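You operate a simulated robot arm through the tools that you are given. There is no shell and no other tool.

The job below is to be done with a simulated two-armed robot. You get a single attempt, and the scene is never put back.

TASK
Sponge the teal banding wheel head clean, then centre the bisque bowl on it.
Fine: wet the sponge on its pad and put it back; bowl on the middle, within the inner ring. What is to be rubbed or washed off counts as gone when no trace of it is left.

The check looks at the end state, three seconds after you hand in, the way a careful person would. Anything else that was tipped, shoved, dropped, spilled or broken makes it a failure.

THE ROBOT
Two 7-joint arms with four-finger grippers on one trunk that stands fixed in place. Base frame: the origin is at the foot of the trunk, x ahead of it, y to its left, z up; the work surface is at about z = 800. Readings come in mm, degrees, newtons and seconds.
The left shoulder is at [40, 181, 1304], the right one opposite. With the tool pointing down near the work surface each hand reaches from about 100 to 800 mm from the base axis, measured 20 degrees to its own side. Payload 3.67 kg a hand.
The TCP of each hand is the grasp point between the finger pads, 28 mm short of the fingertips. In the tool frame z runs along the fingers and y along their closing line. The gripper opens to 112 mm. The gripper's body begins 73 mm behind the TCP.
Orientation is that of the tool frame in the base frame, as [roll, pitch, yaw] about the fixed x, y, z axes, in that order (R = Rz(yaw) Ry(pitch) Rx(roll)). With the fingers straight down and closing along the base's y, the tool's x points along the base's -x, its y along +y and its z along -z.

THE INTERFACE
- The arms move only by the tool arm_command. It takes "left_rows", "right_rows" or both (then of equal length, played together; a hand with none holds still); each is a list of rows, each a list of 7 numbers: the shift along the base's x, y, z in mm, then the turn, a rotation vector about the base's x, y, z in degrees, then the finger opening in mm, from 0 to 112. In form: [[dx, dy, dz, ax, ay, az, grip], ...]. A call has 1 to 20 rows; each row is the pose to reach, as a shift and turn from the pose commanded when the call began. A row lasts 0.2 s, in which the tool goes at most 50 mm and 8.6 degrees; a call with a longer step from one row to the next is refused whole, and so is a gripper value outside its range. Where a pose cannot be reached the arm comes as near as it can. A force on the tool above 80 N (or 10 N above the force at the start of the call, whichever is more), or a blocked arm, ends the call early, and 0.2 s more pass. The fingers move at their own pace and stop on an object; they squeeze with about 24 N. The grip force told is the motor's: it shows also when the fingers shut on nothing. Time passes only in rows, and 0.2 s behind the last, so rows that repeat a pose let the fingers close. It gives the time, the measured TCP pose, the force on the tool (base axes), the opening and the grip force at its end, in the units of the frame above (readings bear some noise), with the torque about the TCP (base axes, N m) and any sound that the robot's microphone picked up, and new pictures: "views" is both (left out), scene, wrist or none (wrist: the cameras of the hands that moved).
- Cameras (640 x 400 px; columns grow to the right, rows downward): "scene" is now at [101.9, 28.7, 1519.6]; the picture's right is [0.39, -0.92, 0.00], its down [-0.66, -0.27, -0.70] and it looks along [0.65, 0.27, -0.71] (base axes); focal length 362 px, centre (320, 200). "left" rides on the left gripper at [60, 18, -104] in its tool frame; the picture's right is [-0.29, 0.96, 0.00], its down [-0.80, -0.24, -0.55] and it looks along [-0.53, -0.16, 0.83] (tool axes); focal length 234 px, centre (320, 200). "right" rides on the right gripper at [60, -18, -104] in its tool frame; the picture's right is [0.29, 0.96, 0.00], its down [-0.80, 0.24, -0.55] and it looks along [-0.53, 0.16, 0.83] (tool axes); focal length 234 px, centre (320, 200). There is no depth. A picture from a camera that has moved, and an enlarged one, comes with that camera's place and axes in the base frame and with its lens. The place of the scene camera against the robot may be out by one fixed shift of up to 12 mm in any direction.
- raise_lower(by): slides the trunk up (or, below 0, down) by that many mm; the arms and the scene camera ride with it, the base frame stays. It gives what a move gives, with no picture.
- head_to(pan, tilt): turns the head with the scene camera to pan (to the left, within 86 degrees either way) and tilt (down, from -29 to 69), counted from straight ahead of the robot. It gives what a move gives, and a new picture of the scene camera.
- enlarge(camera, box): a new picture of the part [left, top, right, bottom] of that camera's present view, enlarged. No time passes.
- job_done(): hands the job in; it is judged then, once.

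Places have to be worked out from the pictures, the camera data and where the tool is seen. Open the grippers and draw the arms clear of the work before you hand the job in, unless the task says otherwise.

The tools are called after "Emit:" as a command line: name --argument value ..., lists and objects as JSON in quotes. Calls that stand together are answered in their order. arm_command: Moves the arms, as the interface text tells. Its arguments: {"type":"object","properties":{"left_rows":{"type":"array","items":{"type":"array","items":{"type":"number"}}},"right_rows":{"type":"array","items":{"type":"array","items":{"type":"number"}}},"views":{"type":"string","enum":["both","scene","wrist","none"]}},"required":[]} The other tools are called the same way: raise_lower (by) slides the trunk up or down; head_to (pan, tilt) turns the head that bears the scene camera; enlarge (camera, box) takes an enlarged picture of a part of a camera's view; job_done () hands the job in.

At the start:

```text
time_s: 0.0
left_eef_pos: [516.9, 488.2, 1141.0]
left_tcp_rot: [179.9, 0.0, -180.0]
left_contact_force: [0.1, 0.7, 0.1]
left_moment: [0.0, 0.01, -0.02]
left_opening: 112.0
left_finger_force: 0.0
right_eef_pos: [578.2, -85.6, 1218.5]
right_tcp_rot: [-180.0, 0.0, -179.9]
right_contact_force: [0.1, 0.0, 0.8]
right_moment: [-0.02, -0.05, -0.02]
right_opening: 111.9
right_finger_force: 0.0
trunk travel left (down, up): [-425.0, 89.0]
head pan, tilt: [22.7, 45.3]
```

scene: 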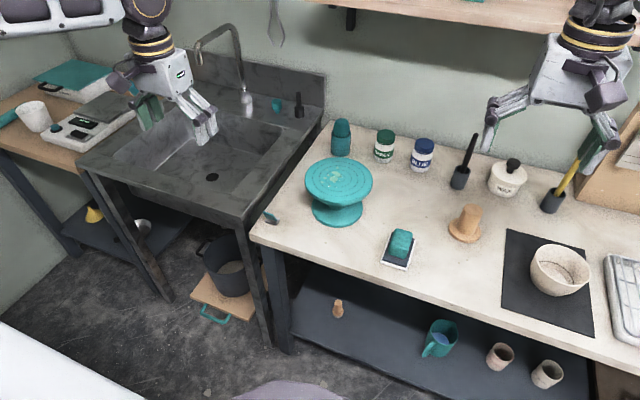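
right: 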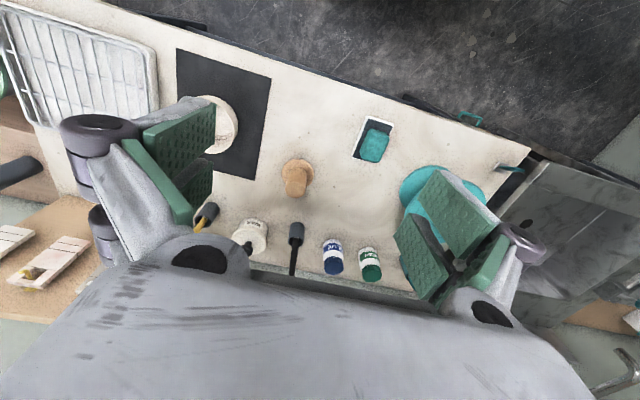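
left: 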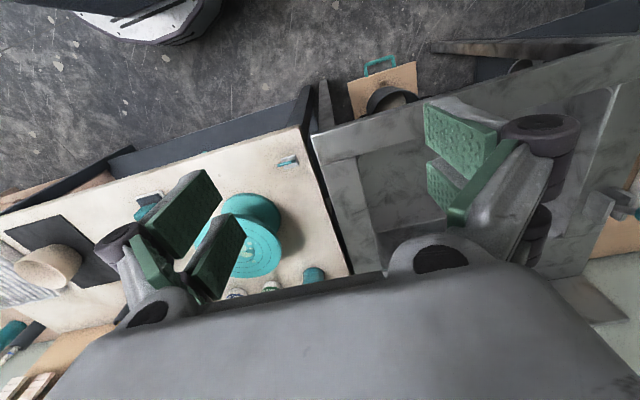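

I'll begin by looking closely at the banding wheel, the sponge and the bowl in the scene camera.

Emit:
enlarge --camera "scene" --box '[250, 110, 450, 290]'

Emit:
enlarge --camera "scene" --box '[440, 130, 640, 350]'

Emit:
enlarge --camera "right" --box '[170, 80, 530, 300]'

```text
2.22 times, centred on (350, 200) of scene
camera zoom: at [101.9, 28.7, 1519.6], right [0.39, -0.92, 0.0], down [-0.66, -0.27, -0.7], along [0.65, 0.27, -0.71], focal length 804 px, centre (253, 200)
```

zoom: 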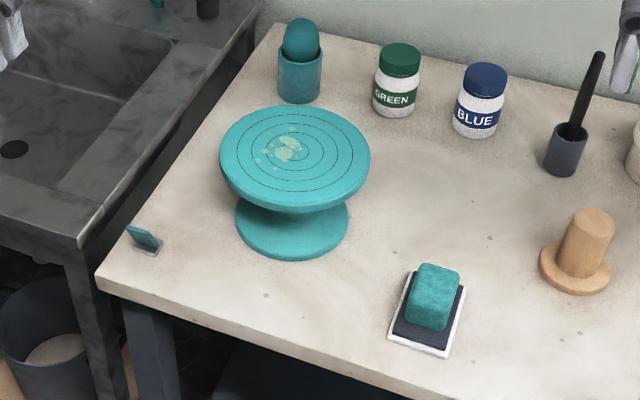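

```text
1.82 times, centred on (540, 240) of scene
camera zoom: at [101.9, 28.7, 1519.6], right [0.39, -0.92, 0.0], down [-0.66, -0.27, -0.7], along [0.65, 0.27, -0.71], focal length 658 px, centre (-80, 127)
```

zoom: 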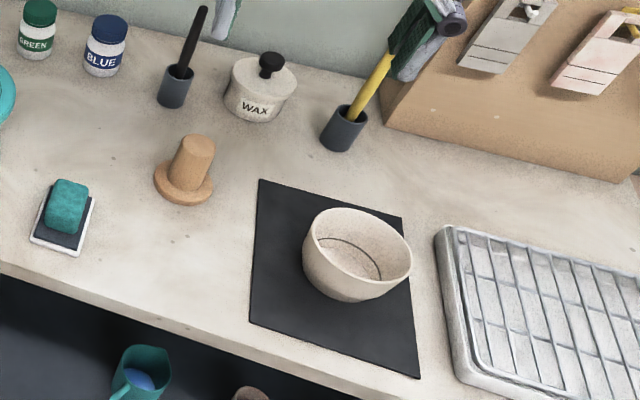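

```text
1.78 times, centred on (350, 190) of right
camera zoom: at [518.8, -104.0, 1321.3], right [-0.29, 0.96, 0.0], down [0.8, 0.24, 0.55], along [0.53, 0.16, -0.83], focal length 416 px, centre (267, 218)
```

zoom: 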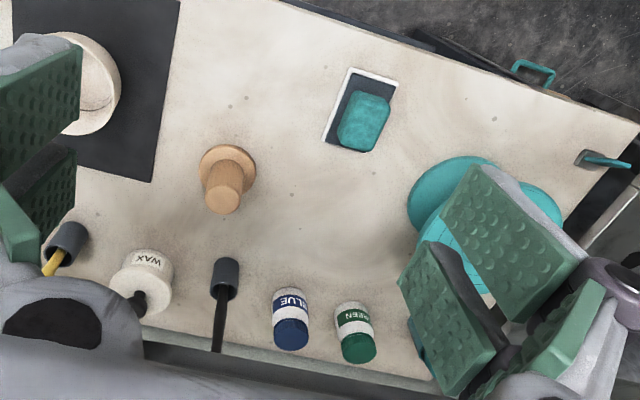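

The wheel head carries pale slip spots near its middle, and the sponge sits on a dark pad in a white tray. I'll zoom in further on the wheel head and the sponge to see the details.

Emit:
enlarge --camera "scene" --box '[295, 145, 385, 235]'

Emit:
enlarge --camera "scene" --box '[360, 210, 440, 280]'

Emit:
enlarge --camera "left" --box '[130, 130, 350, 310]'

```text
4.44 times, centred on (340, 190) of scene
camera zoom: at [101.9, 28.7, 1519.6], right [0.39, -0.92, 0.0], down [-0.66, -0.27, -0.7], along [0.65, 0.27, -0.71], focal length 1609 px, centre (231, 244)
```

zoom: 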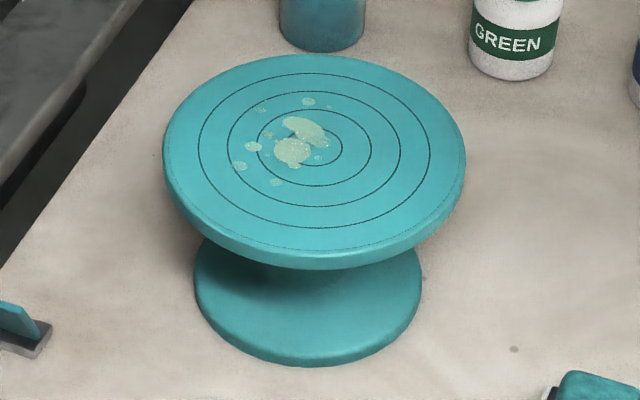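

```text
5.71 times, centred on (400, 245) of scene
camera zoom: at [101.9, 28.7, 1519.6], right [0.39, -0.92, 0.0], down [-0.66, -0.27, -0.7], along [0.65, 0.27, -0.71], focal length 2068 px, centre (-137, -57)
```

zoom: 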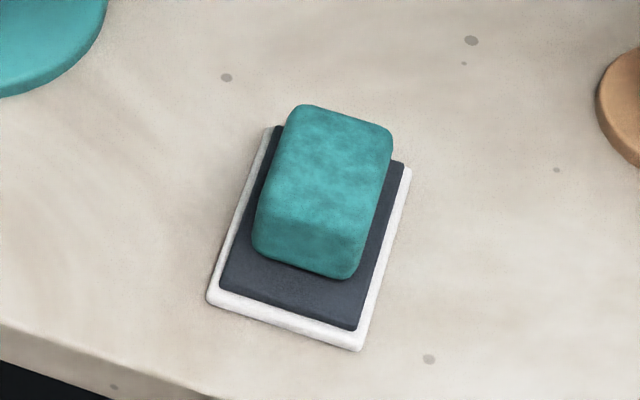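

```text
2.22 times, centred on (240, 220) of left
camera zoom: at [455.3, 506.1, 1244.2], right [0.29, 0.96, 0.0], down [0.8, -0.24, 0.55], along [0.53, -0.16, -0.83], focal length 520 px, centre (498, 156)
```

zoom: 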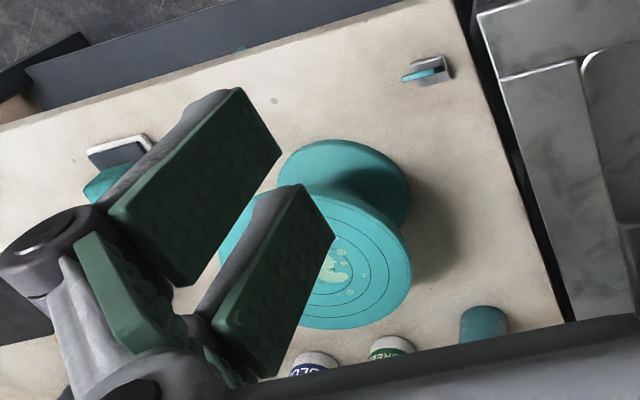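

Estimates so far: wheel centre about (748, 248) with its head top near z 900, sponge about (672, 57), bowl about (725, -288). I'll move the right hand off to the right and the left hand back of the wheel, so both wrist cameras get a good look.

Emit:
arm_command --left_rows '[[12, -32, 0, 0, 0, 0, 112], [24, -64, 0, 0, 0, 0, 112], [36, -96, 0, 0, 0, 0, 112], [48, -128, 0, 0, 0, 0, 112], [60, -160, 0, 0, 0, 0, 112], [70, -192, 0, 0, 0, 0, 112]]' --right_rows '[[0, -25, 0, 0, 0, 0, 112], [0, -50, 0, 0, 0, 0, 112], [0, -75, 0, 0, 0, 0, 112], [0, -100, 0, 0, 0, 0, 112], [0, -125, 0, 0, 0, 0, 112], [0, -150, 0, 0, 0, 0, 112]]' --views "both"

```text
time_s: 1.4
left_eef_pos: [585.0, 294.5, 1142.2]
left_tcp_rot: [179.9, 0.0, -179.9]
left_contact_force: [-0.1, 0.4, -0.4]
left_moment: [0.04, -0.01, -0.01]
left_opening: 111.8
left_finger_force: 0.0
right_eef_pos: [578.1, -237.8, 1215.8]
right_tcp_rot: [179.9, 0.0, -179.9]
right_contact_force: [-0.3, 0.1, 0.5]
right_moment: [0.03, -0.01, 0.01]
right_opening: 111.9
right_finger_force: 0.0
trunk travel left (down, up): [-425.0, 89.0]
head pan, tilt: [22.7, 45.3]
camera scene: at [102.4, 26.2, 1519.6], right [0.39, -0.92, 0.0], down [-0.66, -0.27, -0.7], along [0.65, 0.27, -0.71], focal length 362 px, centre (320, 200)
camera right: at [519.1, -255.5, 1321.4], right [-0.29, 0.96, 0.0], down [0.8, 0.24, 0.55], along [0.53, 0.16, -0.83], focal length 234 px, centre (320, 200)
camera left: at [524.2, 312.0, 1245.9], right [0.29, 0.96, 0.0], down [0.8, -0.24, 0.55], along [0.53, -0.16, -0.83], focal length 234 px, centre (320, 200)
```

scene: 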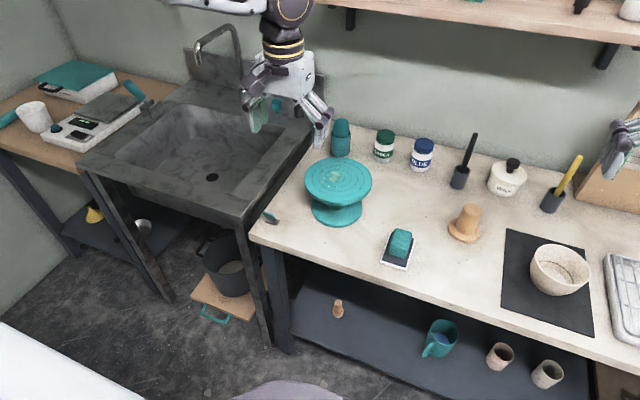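
right: 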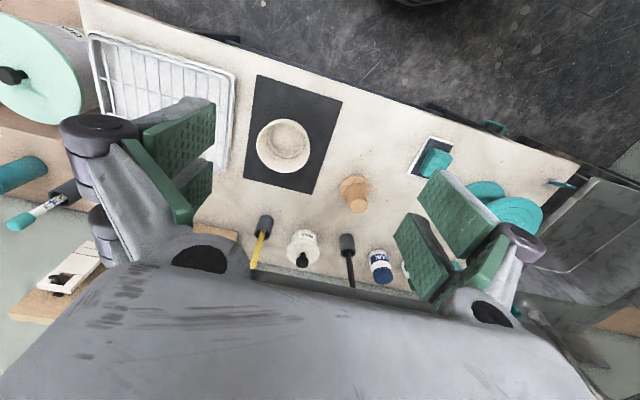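
left: 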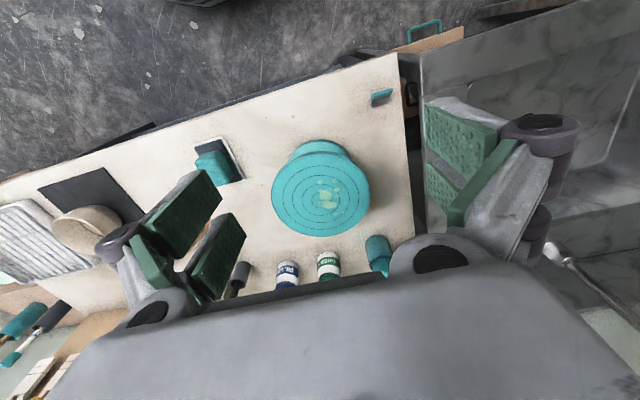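

Both wrist cameras now see their targets clearly; I'll zoom in to measure them.

Emit:
enlarge --camera "left" --box '[250, 120, 410, 260]'

Emit:
enlarge --camera "right" --box '[220, 70, 360, 210]'

Emit:
enlarge --camera "right" --box '[0, 0, 160, 130]'

Emit:
enlarge --camera "left" --box '[170, 110, 270, 200]'

```text
2.86 times, centred on (330, 190) of left
camera zoom: at [524.2, 312.0, 1245.9], right [0.29, 0.96, 0.0], down [0.8, -0.24, 0.55], along [0.53, -0.16, -0.83], focal length 669 px, centre (291, 229)
```

zoom: 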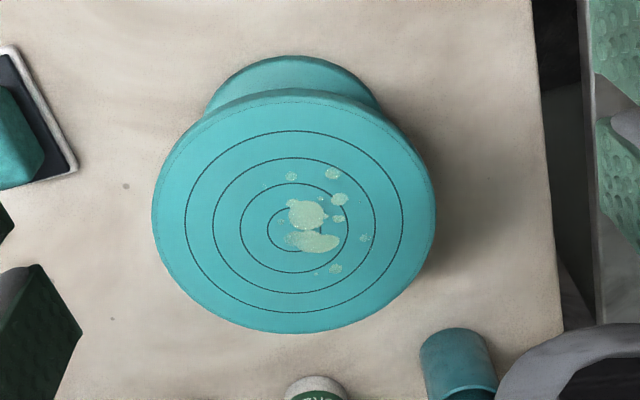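

```text
2.86 times, centred on (290, 140) of right
camera zoom: at [519.1, -255.5, 1321.4], right [-0.29, 0.96, 0.0], down [0.8, 0.24, 0.55], along [0.53, 0.16, -0.83], focal length 669 px, centre (406, 371)
```

zoom: 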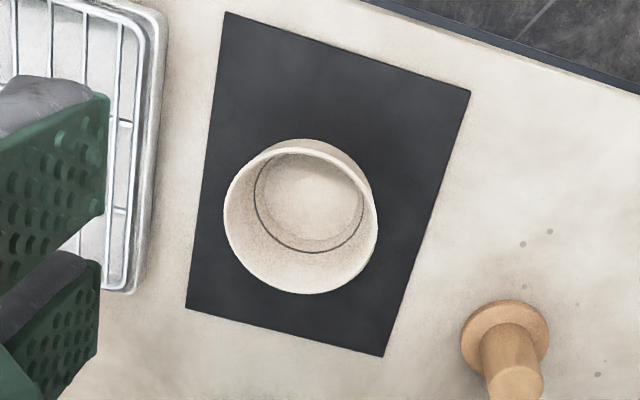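

```text
3.08 times, centred on (80, 65) of right
camera zoom: at [519.1, -255.5, 1321.4], right [-0.29, 0.96, 0.0], down [0.8, 0.24, 0.55], along [0.53, 0.16, -0.83], focal length 720 px, centre (1058, 615)
```

zoom: 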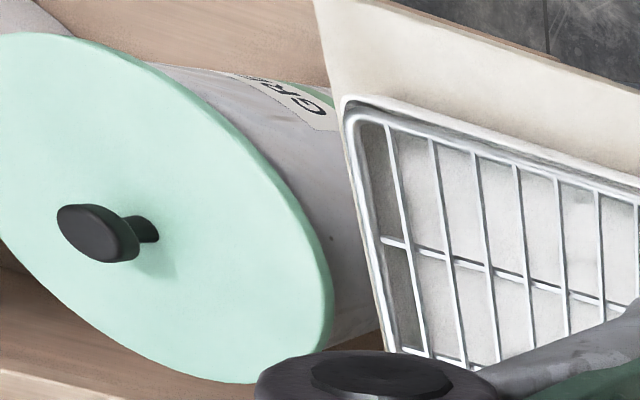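

```text
4.44 times, centred on (220, 155) of left
camera zoom: at [524.2, 312.0, 1245.9], right [0.29, 0.96, 0.0], down [0.8, -0.24, 0.55], along [0.53, -0.16, -0.83], focal length 1041 px, centre (764, 400)
```

zoom: 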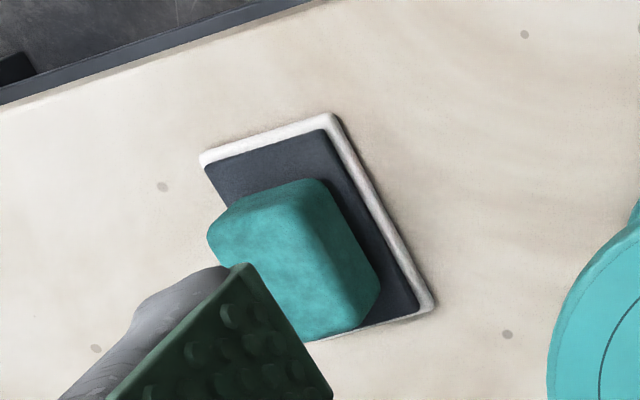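

The wheel head centre comes out at about (746, 247, 900) from two views, with rings at roughly 17, 34, 51 and 68 mm radius. Next I'll bring the left hand over towards the sponge for a look from nearby.

Emit:
arm_command --left_rows '[[-4, -30, -20, 0, 0, 0, 112], [-8, -60, -40, 0, 0, 0, 112], [-12, -90, -60, 0, 0, 0, 112], [-16, -120, -80, 0, 0, 0, 112], [-20, -150, -100, 0, 0, 0, 112], [-24, -180, -120, 0, 0, 0, 112], [-27, -202, -142, 0, 0, 0, 112]]' --views "wrist"

Emit:
enlarge --camera "left" --box '[230, 100, 410, 280]'

```text
time_s: 3.0
left_eef_pos: [538.2, 129.3, 1018.6]
left_tcp_rot: [-179.9, 0.1, -180.0]
left_contact_force: [-0.2, -0.1, 0.4]
left_moment: [-0.02, 0.01, 0.0]
left_opening: 111.7
left_finger_force: 0.1
left hand out of reach, approached as far as the arm can: row 6, 7
right_eef_pos: [577.4, -237.3, 1219.1]
right_tcp_rot: [-180.0, 0.0, 180.0]
right_contact_force: [-0.8, 0.5, 1.1]
right_moment: [-0.03, -0.04, -0.03]
right_opening: 112.0
right_finger_force: 0.0
trunk travel left (down, up): [-425.0, 89.0]
head pan, tilt: [22.7, 45.3]
camera left: at [476.0, 146.5, 1122.8], right [0.29, 0.96, 0.0], down [0.8, -0.24, 0.56], along [0.53, -0.16, -0.83], focal length 234 px, centre (320, 200)
```

left: 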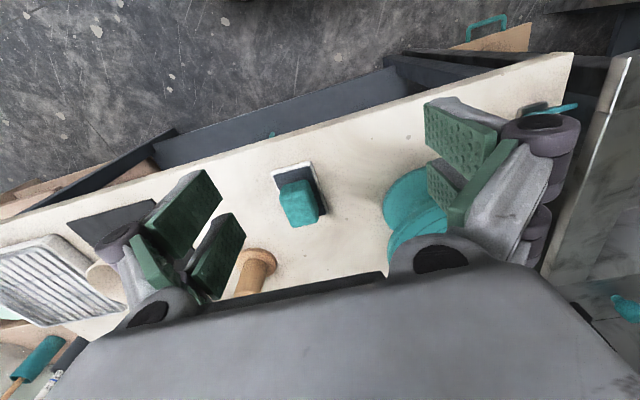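

```text
2.22 times, centred on (320, 190) of left
camera zoom: at [476.0, 146.5, 1122.8], right [0.29, 0.96, 0.0], down [0.8, -0.24, 0.56], along [0.53, -0.16, -0.83], focal length 520 px, centre (320, 222)
```

zoom: 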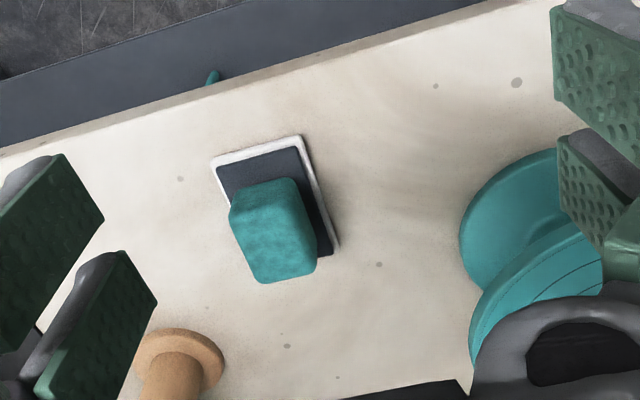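

The left hand stopped short at (538, 129, 1019), being too close in for that arm. The sponge comes out at about (664, 60), roughly 55 x 42 mm, with its top near z 845; I'll move outward to above it and see whether the arm reaches there.

Emit:
arm_command --left_rows '[[20, -11, 0, 0, 0, 0, 112], [40, -22, 0, 0, 0, 0, 112], [60, -33, 0, 0, 0, 0, 112], [80, -44, 0, 0, 0, 0, 112], [100, -55, 0, 0, 0, 0, 112], [113, -62, 0, 0, 0, 0, 112], [126, -69, 0, 0, 0, 0, 112]]' --views "both"

```text
time_s: 4.6
left_eef_pos: [581.6, 144.7, 1055.3]
left_tcp_rot: [-179.9, -0.1, -180.0]
left_contact_force: [-0.7, -0.2, 0.6]
left_moment: [-0.04, -0.01, -0.01]
left_opening: 111.8
left_finger_force: 0.1
left hand out of reach, approached as far as the arm can: row 1, 2, 3, 4, 5, 6, 7
right_eef_pos: [577.5, -235.9, 1219.0]
right_tcp_rot: [-180.0, 0.0, 179.9]
right_contact_force: [0.5, 0.2, 0.7]
right_moment: [0.03, 0.02, 0.0]
right_opening: 112.1
right_finger_force: 0.0
trunk travel left (down, up): [-425.0, 89.0]
head pan, tilt: [22.7, 45.3]
camera scene: at [102.0, 28.6, 1519.6], right [0.39, -0.92, 0.0], down [-0.66, -0.27, -0.7], along [0.65, 0.27, -0.71], focal length 362 px, centre (320, 200)
camera left: at [520.5, 161.6, 1160.8], right [0.29, 0.96, 0.0], down [0.8, -0.24, 0.55], along [0.53, -0.16, -0.83], focal length 234 px, centre (320, 200)
```

scene: 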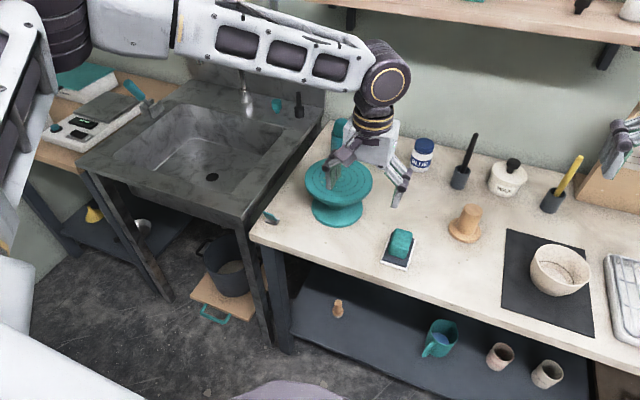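
left: 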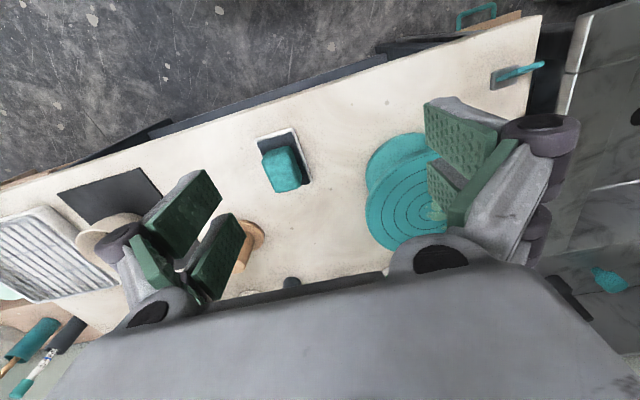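

The arm keeps stopping short, at (582, 145, 1055), which looks like a wrist or elbow limit in this posture rather than distance. I'll back up and to the left to a reachable pose to recover a known reference.

Emit:
arm_command --left_rows '[[-14, 30, 17, 0, 0, 0, 112], [-28, 60, 34, 0, 0, 0, 112], [-42, 90, 51, 0, 0, 0, 112], [-56, 120, 68, 0, 0, 0, 112], [-70, 150, 85, 0, 0, 0, 112], [-84, 180, 100, 0, 0, 0, 112]]' --views "none"

```text
time_s: 6.0
left_eef_pos: [498.2, 321.7, 1157.5]
left_tcp_rot: [-179.8, 0.0, 179.9]
left_contact_force: [-0.4, -1.0, 0.1]
left_moment: [-0.02, -0.01, -0.02]
left_opening: 112.0
left_finger_force: 0.0
right_eef_pos: [577.3, -236.2, 1220.2]
right_tcp_rot: [180.0, 0.0, 180.0]
right_contact_force: [-0.1, 0.8, -0.3]
right_moment: [-0.01, -0.03, 0.01]
right_opening: 111.8
right_finger_force: 0.1
trunk travel left (down, up): [-425.0, 89.0]
head pan, tilt: [22.7, 45.3]
```

The commanded pose follows the reached one, so shifts are now from (498, 322, 1157). I'll test whether the same orientation reaches above the sponge at the higher level before descending.

Emit:
arm_command --left_rows '[[20, -37, 0, 0, 0, 0, 112], [40, -74, 0, 0, 0, 0, 112], [60, -111, 0, 0, 0, 0, 112], [80, -148, 0, 0, 0, 0, 112], [100, -185, 0, 0, 0, 0, 112], [120, -222, 0, 0, 0, 0, 112], [142, -262, 0, 0, 0, 0, 112]]' --views "scene"

```text
time_s: 7.6
left_eef_pos: [588.7, 121.1, 1158.9]
left_tcp_rot: [180.0, 0.1, 180.0]
left_contact_force: [-0.1, 0.2, -0.1]
left_moment: [0.01, 0.0, 0.0]
left_opening: 111.7
left_finger_force: 0.2
left hand out of reach, approached as far as the arm can: row 6, 7
right_eef_pos: [576.9, -235.6, 1218.7]
right_tcp_rot: [-180.0, 0.1, -180.0]
right_contact_force: [0.7, -1.1, -0.1]
right_moment: [0.03, -0.02, -0.03]
right_opening: 112.3
right_finger_force: 0.1
trunk travel left (down, up): [-425.0, 89.0]
head pan, tilt: [22.7, 45.3]
camera scene: at [100.6, 28.0, 1519.7], right [0.39, -0.92, 0.0], down [-0.66, -0.27, -0.7], along [0.65, 0.27, -0.71], focal length 362 px, centre (320, 200)
```

scene: 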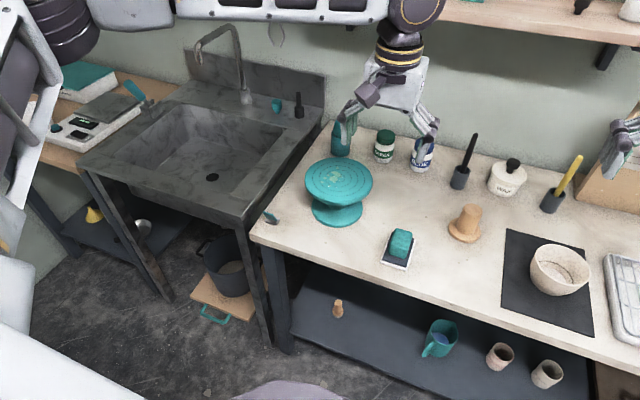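

Here too the limit is sideways, at y about 121, so probably a wrist rotation limit. I'll test turning the hand clockwise about the vertical while moving on to the right.

Emit:
arm_command --left_rows '[[0, 0, 0, 0, 0, -8, 112], [0, 0, 0, 0, 0, -16, 112], [0, 0, 0, 0, 0, -24, 112], [0, 0, 0, 0, 0, -32, 112], [0, 0, 0, 0, 0, -40, 112], [10, -20, 0, 0, 0, -45, 112], [20, -40, 0, 0, 0, -45, 112], [30, -60, 0, 0, 0, -45, 112]]' --views "none"

```text
time_s: 9.4
left_eef_pos: [582.0, 113.6, 1167.5]
left_tcp_rot: [180.0, 0.1, 135.0]
left_contact_force: [0.7, 0.3, 0.3]
left_moment: [0.0, 0.02, 0.0]
left_opening: 111.8
left_finger_force: 0.2
left hand out of reach, approached as far as the arm can: row 6, 7, 8
right_eef_pos: [576.8, -237.3, 1218.3]
right_tcp_rot: [-179.9, 0.0, -180.0]
right_contact_force: [-0.2, 0.2, 0.3]
right_moment: [0.04, 0.01, 0.0]
right_opening: 111.9
right_finger_force: 0.0
trunk travel left (down, up): [-425.0, 89.0]
head pan, tilt: [22.7, 45.3]
```

Turning the hand changed nothing, so the limit is in the shoulder or elbow; it seems to loosen when the hand is higher relative to the shoulder. Lowering the trunk 200 mm should help (fingertips then stay near z 940, above everything below them).

Emit:
raise_lower --by -200

```text
time_s: 11.6
left_eef_pos: [581.8, 113.6, 967.6]
left_tcp_rot: [-180.0, 0.1, 135.0]
left_contact_force: [1.1, 0.0, 0.0]
left_moment: [0.02, 0.03, -0.04]
left_opening: 112.0
left_finger_force: 0.0
right_eef_pos: [577.6, -236.6, 1018.7]
right_tcp_rot: [180.0, 0.0, 180.0]
right_contact_force: [-0.4, 0.4, 0.6]
right_moment: [0.03, -0.01, 0.01]
right_opening: 111.9
right_finger_force: 0.1
trunk travel left (down, up): [-225.0, 289.0]
head pan, tilt: [22.7, 45.3]
```

The trunk is down and both hands are still clear. I'll turn the hand back to closing along y and move outward and up a little to test the range there.

Emit:
arm_command --left_rows '[[0, 0, 10, 0, 0, 8, 112], [10, 0, 20, 0, 0, 16, 112], [25, 0, 30, 0, 0, 24, 112], [40, 0, 35, 0, 0, 32, 112], [55, 0, 35, 0, 0, 40, 112], [70, -20, 35, 0, 0, 45, 112], [82, -40, 35, 0, 0, 45, 112], [82, -54, 35, 0, 0, 45, 112]]' --views "both"

```text
time_s: 13.4
left_eef_pos: [602.2, 129.8, 1001.2]
left_tcp_rot: [180.0, 0.1, 179.9]
left_contact_force: [0.7, -0.6, 0.1]
left_moment: [0.06, -0.01, 0.0]
left_opening: 112.2
left_finger_force: 0.1
left hand out of reach, approached as far as the arm can: row 2, 3, 4, 5, 6, 7, 8
right_eef_pos: [578.2, -235.2, 1018.8]
right_tcp_rot: [-180.0, 0.0, 180.0]
right_contact_force: [0.4, -1.0, -0.8]
right_moment: [0.01, 0.0, -0.04]
right_opening: 112.0
right_finger_force: 0.2
trunk travel left (down, up): [-225.0, 289.0]
head pan, tilt: [22.7, 45.3]
camera scene: at [101.6, 28.2, 1320.2], right [0.39, -0.92, 0.0], down [-0.66, -0.27, -0.7], along [0.65, 0.27, -0.71], focal length 362 px, centre (320, 200)
camera left: at [541.2, 147.6, 1104.9], right [0.29, 0.96, 0.0], down [0.8, -0.24, 0.56], along [0.53, -0.16, -0.83], focal length 234 px, centre (320, 200)
```

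scene: 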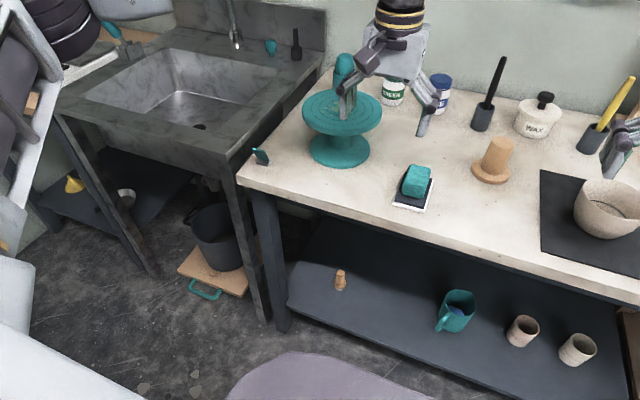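
left: 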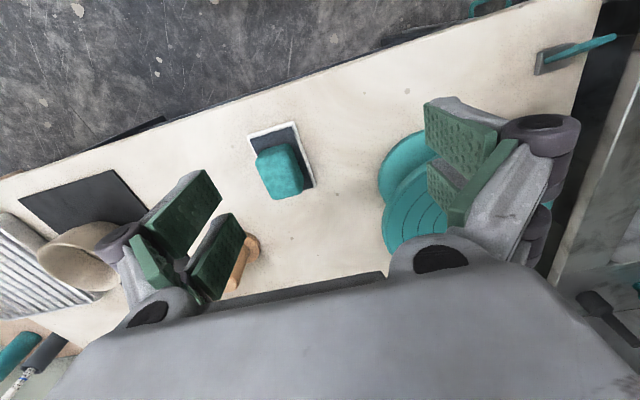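

The limit persists with the elbow swung out to the left, so the joint solution seems path-dependent. I'll try another route: back over toward the wheel's side, outwards in x, and then across towards the sponge.

Emit:
arm_command --left_rows '[[0, 30, 15, 0, 0, 0, 112], [0, 60, 30, 0, 0, 0, 112], [0, 90, 45, 0, 0, 0, 112], [10, 117, 60, 0, 0, 0, 112], [40, 117, 70, 0, 0, 0, 112], [75, 117, 70, 0, 0, 0, 112], [110, 117, 70, 0, 0, 0, 112], [140, 117, 70, 0, 0, 0, 112]]' --views "none"

```text
time_s: 15.2
left_eef_pos: [693.0, 268.6, 1062.8]
left_tcp_rot: [-180.0, 0.1, 180.0]
left_contact_force: [-0.6, -0.6, 0.6]
left_moment: [-0.01, -0.01, -0.02]
left_opening: 111.7
left_finger_force: 0.1
left hand out of reach, approached as far as the arm can: row 7, 8
right_eef_pos: [576.9, -236.8, 1018.1]
right_tcp_rot: [180.0, 0.0, 180.0]
right_contact_force: [0.0, -0.2, 0.3]
right_moment: [0.03, -0.04, 0.06]
right_opening: 112.0
right_finger_force: 0.1
trunk travel left (down, up): [-225.0, 289.0]
head pan, tilt: [22.7, 45.3]
```

The reach is now (693, 269, 1063), with the forearm sitting high relative to the hand. The quoted reach holds near the work surface at the starting trunk height, so I'll raise the trunk back and test a low pose near the wheel.

Emit:
raise_lower --by 200

Emit:
arm_command --left_rows '[[0, 0, -40, 0, 0, 0, 112], [0, 0, -80, 0, 0, 0, 112], [0, 0, -120, 0, 0, 0, 112], [0, 0, -160, 0, 0, 0, 112], [0, 0, -200, 0, 0, 0, 112], [0, 0, -230, 0, 0, 0, 112], [0, 0, -260, 0, 0, 0, 112]]' --views "none"

```text
time_s: 17.3
left_eef_pos: [694.0, 268.9, 1263.1]
left_tcp_rot: [180.0, 0.1, -180.0]
left_contact_force: [0.7, -0.1, -0.3]
left_moment: [0.0, -0.04, 0.0]
left_opening: 112.0
left_finger_force: 0.1
right_eef_pos: [577.9, -236.3, 1218.1]
right_tcp_rot: [-179.9, 0.0, -180.0]
right_contact_force: [-0.2, -0.2, -0.9]
right_moment: [-0.01, 0.01, 0.0]
right_opening: 111.9
right_finger_force: 0.0
trunk travel left (down, up): [-425.0, 89.0]
head pan, tilt: [22.7, 45.3]
```

```text
time_s: 18.9
left_eef_pos: [664.6, 283.0, 1015.7]
left_tcp_rot: [-179.9, 0.2, -180.0]
left_contact_force: [-0.3, -0.3, 0.1]
left_moment: [0.0, 0.01, 0.03]
left_opening: 111.9
left_finger_force: 0.1
left hand out of reach, approached as far as the arm can: row 4, 5, 6, 7
right_eef_pos: [578.5, -235.1, 1218.8]
right_tcp_rot: [-180.0, 0.0, 180.0]
right_contact_force: [-0.1, 1.4, -0.2]
right_moment: [-0.02, -0.03, -0.01]
right_opening: 111.7
right_finger_force: 0.1
trunk travel left (down, up): [-425.0, 89.0]
head pan, tilt: [22.7, 45.3]
```

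The reached points all fit a sphere around a fixed elbow, so the upper arm seems jammed in this posture while the forearm alone moves. I'll turn the head to look at the left arm's actual posture.

Emit:
head_to --pan 50 --tilt 15

```text
time_s: 19.9
left_eef_pos: [664.6, 282.5, 1016.0]
left_tcp_rot: [-179.8, 0.2, -180.0]
left_contact_force: [0.5, 0.3, -0.3]
left_moment: [0.0, -0.03, -0.01]
left_opening: 111.9
left_finger_force: 0.1
right_eef_pos: [576.4, -235.7, 1218.7]
right_tcp_rot: [179.9, 0.0, 179.9]
right_contact_force: [0.2, 0.3, -0.2]
right_moment: [-0.01, 0.03, -0.03]
right_opening: 112.0
right_finger_force: 0.1
trunk travel left (down, up): [-425.0, 89.0]
head pan, tilt: [50.0, 15.0]
camera scene: at [87.2, 68.7, 1566.7], right [0.77, -0.64, 0.0], down [-0.17, -0.2, -0.97], along [0.62, 0.74, -0.26], focal length 362 px, centre (320, 200)
```

scene: 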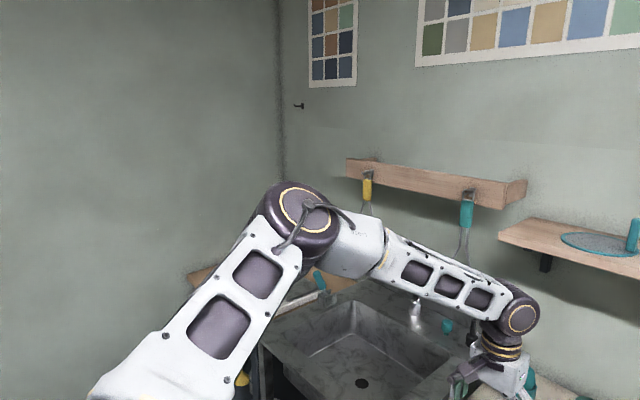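

The picture confirms it: the left elbow sits up and out at about (332, 397, 1433). I'll look at the right arm's posture the same way to compare.

Emit:
head_to --pan -50 --tilt 15

```text
time_s: 21.6
left_eef_pos: [663.5, 281.2, 1016.7]
left_tcp_rot: [-179.9, 0.2, 180.0]
left_contact_force: [0.4, -0.7, -0.7]
left_moment: [0.02, -0.01, 0.0]
left_opening: 111.9
left_finger_force: 0.1
right_eef_pos: [577.2, -235.6, 1217.9]
right_tcp_rot: [-180.0, 0.0, -179.9]
right_contact_force: [-1.3, 0.1, -0.1]
right_moment: [0.01, -0.02, -0.01]
right_opening: 112.1
right_finger_force: 0.1
trunk travel left (down, up): [-425.0, 89.0]
head pan, tilt: [-50.0, 15.0]
camera scene: at [87.2, -74.2, 1566.8], right [-0.77, -0.64, 0.0], down [-0.17, 0.2, -0.97], along [0.62, -0.74, -0.26], focal length 362 px, centre (320, 200)
```

scene: 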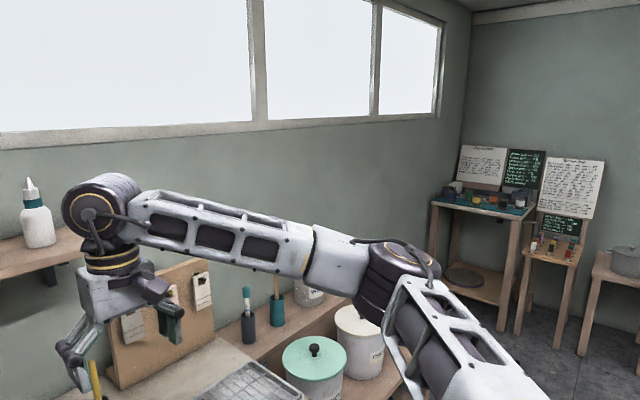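

The right elbow is lower and farther out, at about (302, -491, 1344). I'll look down at the left shoulder itself to understand its joint arrangement.

Emit:
head_to --pan 70 --tilt 55

```text
time_s: 23.6
left_eef_pos: [664.1, 282.9, 1016.3]
left_tcp_rot: [-179.9, 0.2, -180.0]
left_contact_force: [0.2, 0.1, 0.3]
left_moment: [0.0, -0.01, 0.04]
left_opening: 111.9
left_finger_force: 0.0
right_eef_pos: [577.2, -236.2, 1218.2]
right_tcp_rot: [-180.0, 0.1, 180.0]
right_contact_force: [0.1, 0.2, -0.1]
right_moment: [0.0, 0.01, 0.02]
right_opening: 112.0
right_finger_force: 0.1
trunk travel left (down, up): [-425.0, 89.0]
head pan, tilt: [70.0, 55.0]
camera scene: at [51.8, 65.0, 1506.6], right [0.94, -0.34, 0.0], down [-0.28, -0.77, -0.57], along [0.2, 0.54, -0.82], focal length 362 px, centre (320, 200)
```

scene: 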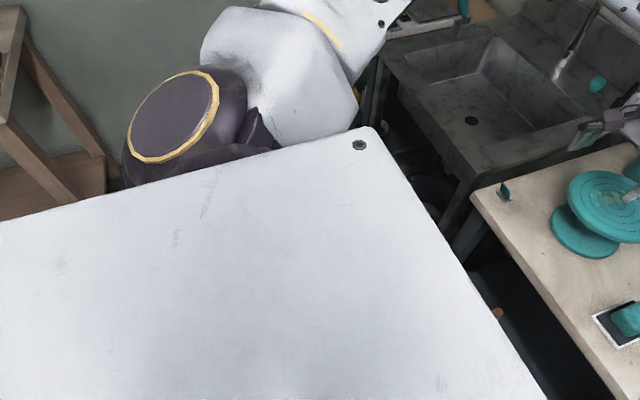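

The shoulder's first joint seems to be a sideways axis with the second one carrying the arm in and out. I'll move the left hand to the mirror image of the right hand's pose and compare elbows, to see if the arm's posture depends on its path.

Emit:
arm_command --left_rows '[[-10, 0, 40, 0, 0, 0, 112], [-25, -5, 80, 0, 0, 0, 112], [-40, -15, 120, 0, 0, 0, 112], [-55, -25, 155, 0, 0, 0, 112], [-70, -35, 185, 0, 0, 0, 112], [-87, -47, 202, 0, 0, 0, 112]]' --views "none"

Emit:
head_to --pan 50 --tilt 15

```text
time_s: 25.1
left_eef_pos: [575.5, 235.6, 1220.2]
left_tcp_rot: [-180.0, 0.3, -179.9]
left_contact_force: [-0.1, 1.0, -0.5]
left_moment: [0.02, -0.02, -0.02]
left_opening: 111.9
left_finger_force: 0.1
right_eef_pos: [577.9, -237.2, 1218.9]
right_tcp_rot: [-180.0, 0.0, -179.9]
right_contact_force: [-0.9, -0.4, 0.2]
right_moment: [0.02, 0.0, -0.01]
right_opening: 111.9
right_finger_force: 0.0
trunk travel left (down, up): [-425.0, 89.0]
head pan, tilt: [70.0, 55.0]
```

```text
time_s: 26.1
left_eef_pos: [576.0, 236.7, 1219.7]
left_tcp_rot: [-179.9, 0.1, -179.9]
left_contact_force: [-0.5, -0.3, -0.8]
left_moment: [-0.03, -0.02, 0.01]
left_opening: 112.0
left_finger_force: 0.0
right_eef_pos: [577.9, -237.3, 1218.8]
right_tcp_rot: [180.0, 0.0, 179.9]
right_contact_force: [0.9, -0.7, 0.1]
right_moment: [-0.01, 0.0, 0.0]
right_opening: 112.1
right_finger_force: 0.0
trunk travel left (down, up): [-425.0, 89.0]
head pan, tilt: [50.0, 15.0]
camera scene: at [86.9, 68.8, 1566.7], right [0.77, -0.64, 0.0], down [-0.17, -0.2, -0.97], along [0.62, 0.74, -0.26], focal length 362 px, centre (320, 200)
```

scene: 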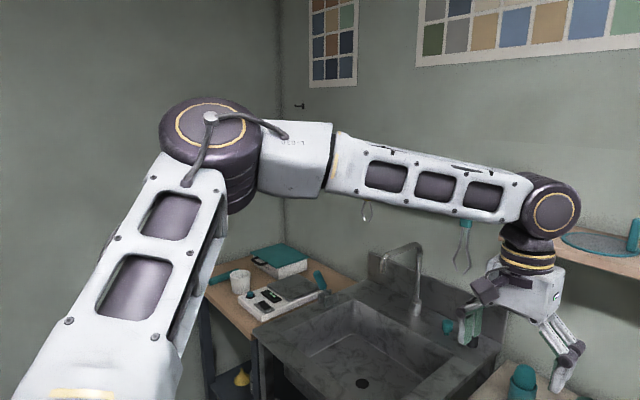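

The left elbow is now much higher than the right one for the mirrored hand pose, so the posture is path-dependent. I'll stretch the left arm outward over the sink, which should bring the elbow down into line, and then sweep inwards.

Emit:
arm_command --left_rows '[[5, 36, 0, 0, 0, 0, 112], [10, 72, 0, 0, 0, 0, 112], [15, 108, 0, 0, 0, 0, 112], [20, 144, 0, 0, 0, 0, 112], [25, 180, 0, 0, 0, 0, 112], [35, 216, -10, 0, 0, 0, 112], [45, 252, -20, 0, 0, 0, 112], [60, 288, -30, 0, 0, 0, 112], [74, 324, -45, 0, 0, 0, 112], [90, 324, -70, 0, 0, 0, 112], [110, 324, -70, 0, 0, 0, 112]]' --views "scene"

```text
time_s: 28.5
left_eef_pos: [687.3, 558.5, 1150.2]
left_tcp_rot: [-180.0, 0.1, 180.0]
left_contact_force: [0.1, -0.5, -0.2]
left_moment: [0.0, 0.03, -0.01]
left_opening: 112.1
left_finger_force: 0.1
right_eef_pos: [579.8, -236.6, 1218.0]
right_tcp_rot: [180.0, -0.1, 180.0]
right_contact_force: [0.2, -0.1, 0.2]
right_moment: [0.01, 0.02, 0.0]
right_opening: 112.0
right_finger_force: 0.0
trunk travel left (down, up): [-425.0, 89.0]
head pan, tilt: [50.0, 15.0]
camera scene: at [88.6, 67.8, 1566.8], right [0.77, -0.64, 0.0], down [-0.17, -0.2, -0.97], along [0.62, 0.74, -0.26], focal length 362 px, centre (320, 200)
```

scene: 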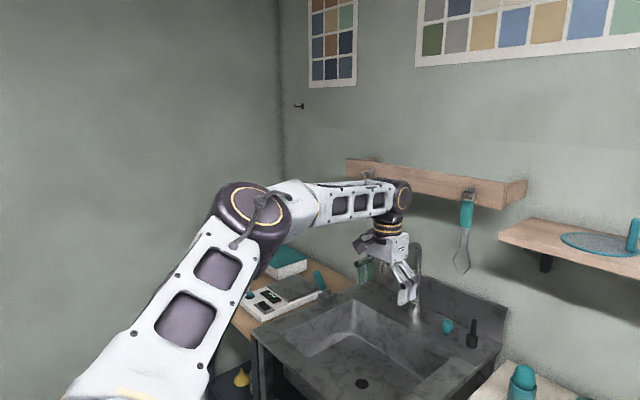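

It reached (687, 558, 1150) with the arm nearly stretched. Now I'll sweep inward at about that stretch and somewhat lower, towards the wheel.

Emit:
arm_command --left_rows '[[8, -36, -18, 0, 0, 0, 112], [16, -72, -36, 0, 0, 0, 112], [24, -108, -54, 0, 0, 0, 112], [32, -144, -72, 0, 0, 0, 112], [40, -180, -90, 0, 0, 0, 112], [50, -216, -110, 0, 0, 0, 112], [59, -258, -130, 0, 0, 0, 112]]' --views "scene"

```text
time_s: 30.1
left_eef_pos: [691.6, 324.0, 1045.1]
left_tcp_rot: [-179.9, 0.3, 180.0]
left_contact_force: [0.4, -0.1, 0.0]
left_moment: [0.02, -0.01, -0.03]
left_opening: 112.1
left_finger_force: 0.1
left hand out of reach, approached as far as the arm can: row 5, 6, 7
right_eef_pos: [577.7, -237.1, 1217.3]
right_tcp_rot: [179.9, 0.0, 180.0]
right_contact_force: [0.1, 0.3, -0.5]
right_moment: [0.01, -0.02, -0.01]
right_opening: 112.0
right_finger_force: 0.1
trunk travel left (down, up): [-425.0, 89.0]
head pan, tilt: [50.0, 15.0]
camera scene: at [87.5, 67.7, 1566.8], right [0.77, -0.64, 0.0], down [-0.17, -0.2, -0.97], along [0.62, 0.74, -0.26], focal length 362 px, centre (320, 200)
```

scene: 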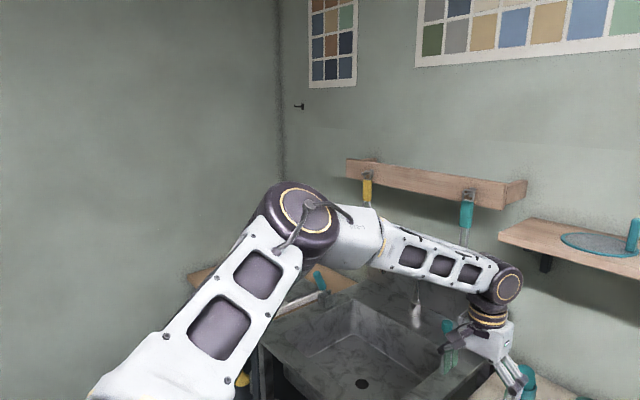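

It jammed again with the elbow at the same spot. I'll try getting the elbow lower first by going low over the sink side (fingertips still above z 920), and look at the elbow there.

Emit:
arm_command --left_rows '[[0, 36, 0, 0, 0, 0, 112], [-5, 72, 0, 0, 0, 0, 112], [-10, 108, -10, 0, 0, 0, 112], [-15, 140, -30, 0, 0, 0, 112], [-20, 156, -60, 0, 0, 0, 112], [-25, 156, -95, 0, 0, 0, 112]]' --views "scene"

```text
time_s: 31.5
left_eef_pos: [662.2, 477.6, 955.0]
left_tcp_rot: [-180.0, 0.3, 180.0]
left_contact_force: [-0.2, -0.5, 0.2]
left_moment: [-0.02, 0.03, 0.03]
left_opening: 112.0
left_finger_force: 0.1
left hand out of reach, approached as far as the arm can: row 6
right_eef_pos: [578.0, -236.4, 1217.0]
right_tcp_rot: [-180.0, 0.0, 180.0]
right_contact_force: [0.5, 0.2, 0.5]
right_moment: [0.01, -0.01, 0.01]
right_opening: 112.0
right_finger_force: 0.0
trunk travel left (down, up): [-425.0, 89.0]
head pan, tilt: [50.0, 15.0]
camera scene: at [87.6, 68.4, 1566.8], right [0.77, -0.64, 0.0], down [-0.17, -0.2, -0.97], along [0.62, 0.74, -0.26], focal length 362 px, centre (320, 200)
```

scene: 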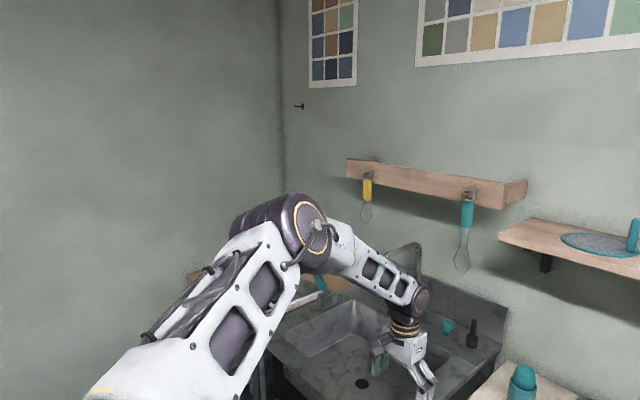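

The left elbow again stops at the same place, so it can't drop below a certain level there. The right arm has to reach the bowl anyway, so I'll lower it to (690, -268, 1000), above the bowl, and see whether it has the same limit.

Emit:
arm_command --right_rows '[[16, -5, -31, 0, 0, 0, 112], [32, -10, -62, 0, 0, 0, 112], [48, -15, -93, 0, 0, 0, 112], [64, -20, -124, 0, 0, 0, 112], [80, -25, -155, 0, 0, 0, 112], [96, -28, -186, 0, 0, 0, 112], [112, -31, -218, 0, 0, 0, 112]]' --views "wrist"

Emit:
head_to --pan -50 --tilt 15

```text
time_s: 33.1
left_eef_pos: [662.1, 477.6, 954.5]
left_tcp_rot: [-179.9, 0.2, -180.0]
left_contact_force: [0.4, -0.1, 0.1]
left_moment: [0.03, 0.0, -0.01]
left_opening: 111.9
left_finger_force: 0.1
right_eef_pos: [690.1, -266.9, 998.5]
right_tcp_rot: [180.0, -0.1, 180.0]
right_contact_force: [1.0, -0.5, 0.3]
right_moment: [-0.03, 0.04, 0.0]
right_opening: 111.5
right_finger_force: 0.0
trunk travel left (down, up): [-425.0, 89.0]
head pan, tilt: [50.0, 15.0]
camera right: at [631.1, -283.6, 1102.9], right [-0.29, 0.96, 0.0], down [0.8, 0.24, 0.55], along [0.53, 0.16, -0.83], focal length 234 px, centre (320, 200)
```

right: 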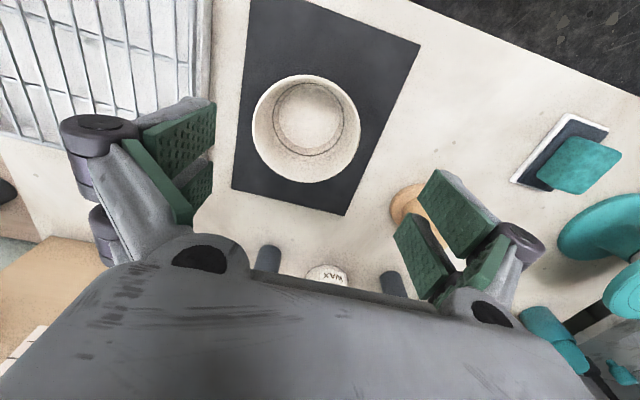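

```text
time_s: 34.9
left_eef_pos: [662.1, 478.8, 955.2]
left_tcp_rot: [180.0, 0.3, 180.0]
left_contact_force: [-0.6, -1.3, -0.3]
left_moment: [0.02, 0.04, 0.0]
left_opening: 112.0
left_finger_force: 0.2
right_eef_pos: [688.6, -266.3, 1000.3]
right_tcp_rot: [-180.0, 0.0, 180.0]
right_contact_force: [-1.2, 0.6, 0.2]
right_moment: [-0.01, 0.02, -0.03]
right_opening: 112.1
right_finger_force: 0.0
trunk travel left (down, up): [-425.0, 89.0]
head pan, tilt: [-50.0, 15.0]
camera scene: at [87.3, -74.2, 1566.8], right [-0.77, -0.64, 0.0], down [-0.17, 0.2, -0.97], along [0.62, -0.74, -0.26], focal length 362 px, centre (320, 200)
```

scene: 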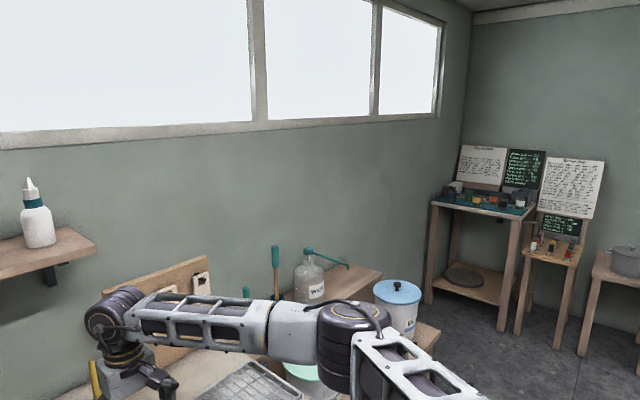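

The right arm reaches (690, -267, 1000) easily, with its elbow low and out at about (340, -442, 1235). The left arm seems to be in a different joint branch, so I'll look at the right shoulder to compare.

Emit:
head_to --pan -70 --tilt 55

```text
time_s: 36.0
left_eef_pos: [660.4, 477.2, 955.2]
left_tcp_rot: [-180.0, 0.4, 179.9]
left_contact_force: [-0.1, 0.0, -0.8]
left_moment: [0.0, -0.02, 0.03]
left_opening: 112.3
left_finger_force: 0.0
right_eef_pos: [689.9, -265.3, 999.8]
right_tcp_rot: [180.0, 0.0, 179.9]
right_contact_force: [0.2, 0.0, -0.3]
right_moment: [-0.01, -0.01, -0.03]
right_opening: 111.9
right_finger_force: 0.1
trunk travel left (down, up): [-425.0, 89.0]
head pan, tilt: [-70.0, 55.0]
camera scene: at [51.9, -70.5, 1506.6], right [-0.94, -0.34, 0.0], down [-0.28, 0.77, -0.57], along [0.2, -0.54, -0.82], focal length 362 px, centre (320, 200)
```

scene: 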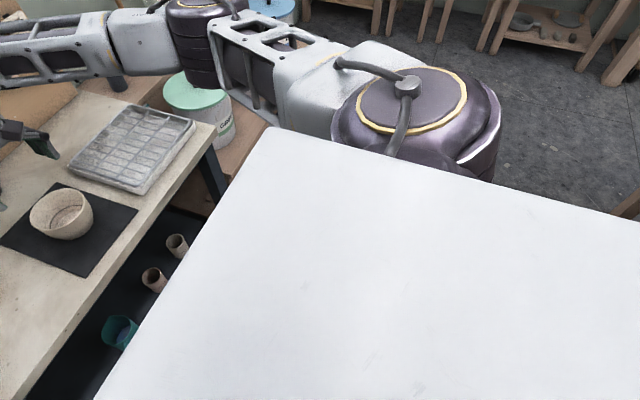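

The right shoulder shows its cable side up while the left shows the plain side, so the left arm is in the flipped shoulder branch. I'll test how far inward the right arm can go in its own branch, at z 1050 above everything.

Emit:
arm_command --right_rows '[[-8, 20, 20, 0, 0, 0, 112], [-16, 50, 40, 0, 0, 0, 112], [-24, 85, 50, 0, 0, 0, 112], [-30, 120, 50, 0, 0, 0, 112], [-36, 150, 50, 0, 0, 0, 112], [-40, 180, 50, 0, 0, 0, 112], [-40, 207, 50, 0, 0, 0, 112]]' --views "none"

Emit:
head_to --pan -50 --tilt 30

```text
time_s: 37.5
left_eef_pos: [662.6, 479.3, 952.7]
left_tcp_rot: [-180.0, 0.3, -180.0]
left_contact_force: [0.2, 0.4, -0.8]
left_moment: [-0.03, 0.04, 0.0]
left_opening: 112.0
left_finger_force: 0.1
right_eef_pos: [649.2, -59.0, 1049.4]
right_tcp_rot: [-180.0, 0.0, 180.0]
right_contact_force: [-0.5, 0.7, 0.0]
right_moment: [0.0, 0.0, 0.01]
right_opening: 111.9
right_finger_force: 0.2
trunk travel left (down, up): [-425.0, 89.0]
head pan, tilt: [-70.0, 55.0]
```

```text
time_s: 38.4
left_eef_pos: [661.1, 477.2, 955.0]
left_tcp_rot: [180.0, 0.3, -180.0]
left_contact_force: [-0.4, 0.1, 0.2]
left_moment: [0.0, -0.03, 0.01]
left_opening: 112.2
left_finger_force: 0.1
right_eef_pos: [649.2, -60.1, 1048.5]
right_tcp_rot: [-180.0, 0.0, -179.9]
right_contact_force: [0.4, -0.3, -0.7]
right_moment: [0.01, -0.01, 0.02]
right_opening: 112.1
right_finger_force: 0.1
trunk travel left (down, up): [-425.0, 89.0]
head pan, tilt: [-50.0, 30.0]
camera scene: at [85.1, -72.1, 1542.5], right [-0.77, -0.64, 0.0], down [-0.32, 0.38, -0.87], along [0.56, -0.66, -0.5], focal length 362 px, centre (320, 200)
```

scene: 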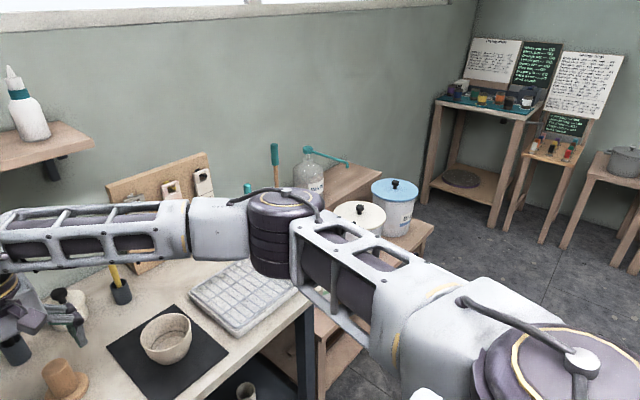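

The right arm reaches (650, -60, 1050) with ease in its branch. I'll try it further in, above the sponge and then towards the wheel, since it may be able to do the whole job.

Emit:
arm_command --right_rows '[[5, 30, 10, 0, 0, 0, 112], [10, 60, 20, 0, 0, 0, 112], [14, 90, 20, 0, 0, 0, 112], [14, 120, 20, 0, 0, 0, 112], [14, 150, 20, 0, 0, 0, 112], [14, 180, 20, 0, 0, 0, 112], [14, 210, 20, 0, 0, 0, 112]]' --views "none"

Emit:
head_to --pan 0 --tilt 30

```text
time_s: 40.0
left_eef_pos: [661.5, 479.3, 954.4]
left_tcp_rot: [-179.9, 0.3, 179.9]
left_contact_force: [0.0, 0.3, -0.4]
left_moment: [-0.06, 0.0, -0.01]
left_opening: 112.0
left_finger_force: 0.1
right_eef_pos: [663.5, 152.4, 1069.7]
right_tcp_rot: [-179.9, 0.1, -180.0]
right_contact_force: [0.1, 0.8, -0.5]
right_moment: [-0.01, 0.03, 0.01]
right_opening: 111.9
right_finger_force: 0.0
trunk travel left (down, up): [-425.0, 89.0]
head pan, tilt: [-50.0, 30.0]
```

```text
time_s: 41.2
left_eef_pos: [661.3, 478.3, 955.5]
left_tcp_rot: [-179.9, 0.3, -180.0]
left_contact_force: [-0.4, 0.0, -0.3]
left_moment: [0.0, 0.01, -0.01]
left_opening: 112.1
left_finger_force: 0.1
right_eef_pos: [665.5, 150.6, 1069.1]
right_tcp_rot: [179.9, 0.0, -180.0]
right_contact_force: [0.0, 0.8, -0.4]
right_moment: [0.01, 0.02, 0.04]
right_opening: 112.1
right_finger_force: 0.0
trunk travel left (down, up): [-425.0, 89.0]
head pan, tilt: [0.0, 30.0]
camera scene: at [117.6, -2.3, 1542.6], right [0.0, -1.0, 0.0], down [-0.5, 0.0, -0.87], along [0.87, 0.0, -0.5], focal length 362 px, centre (320, 200)
```

scene: 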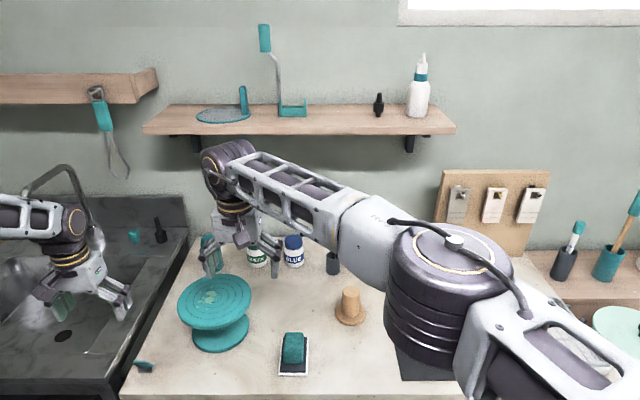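

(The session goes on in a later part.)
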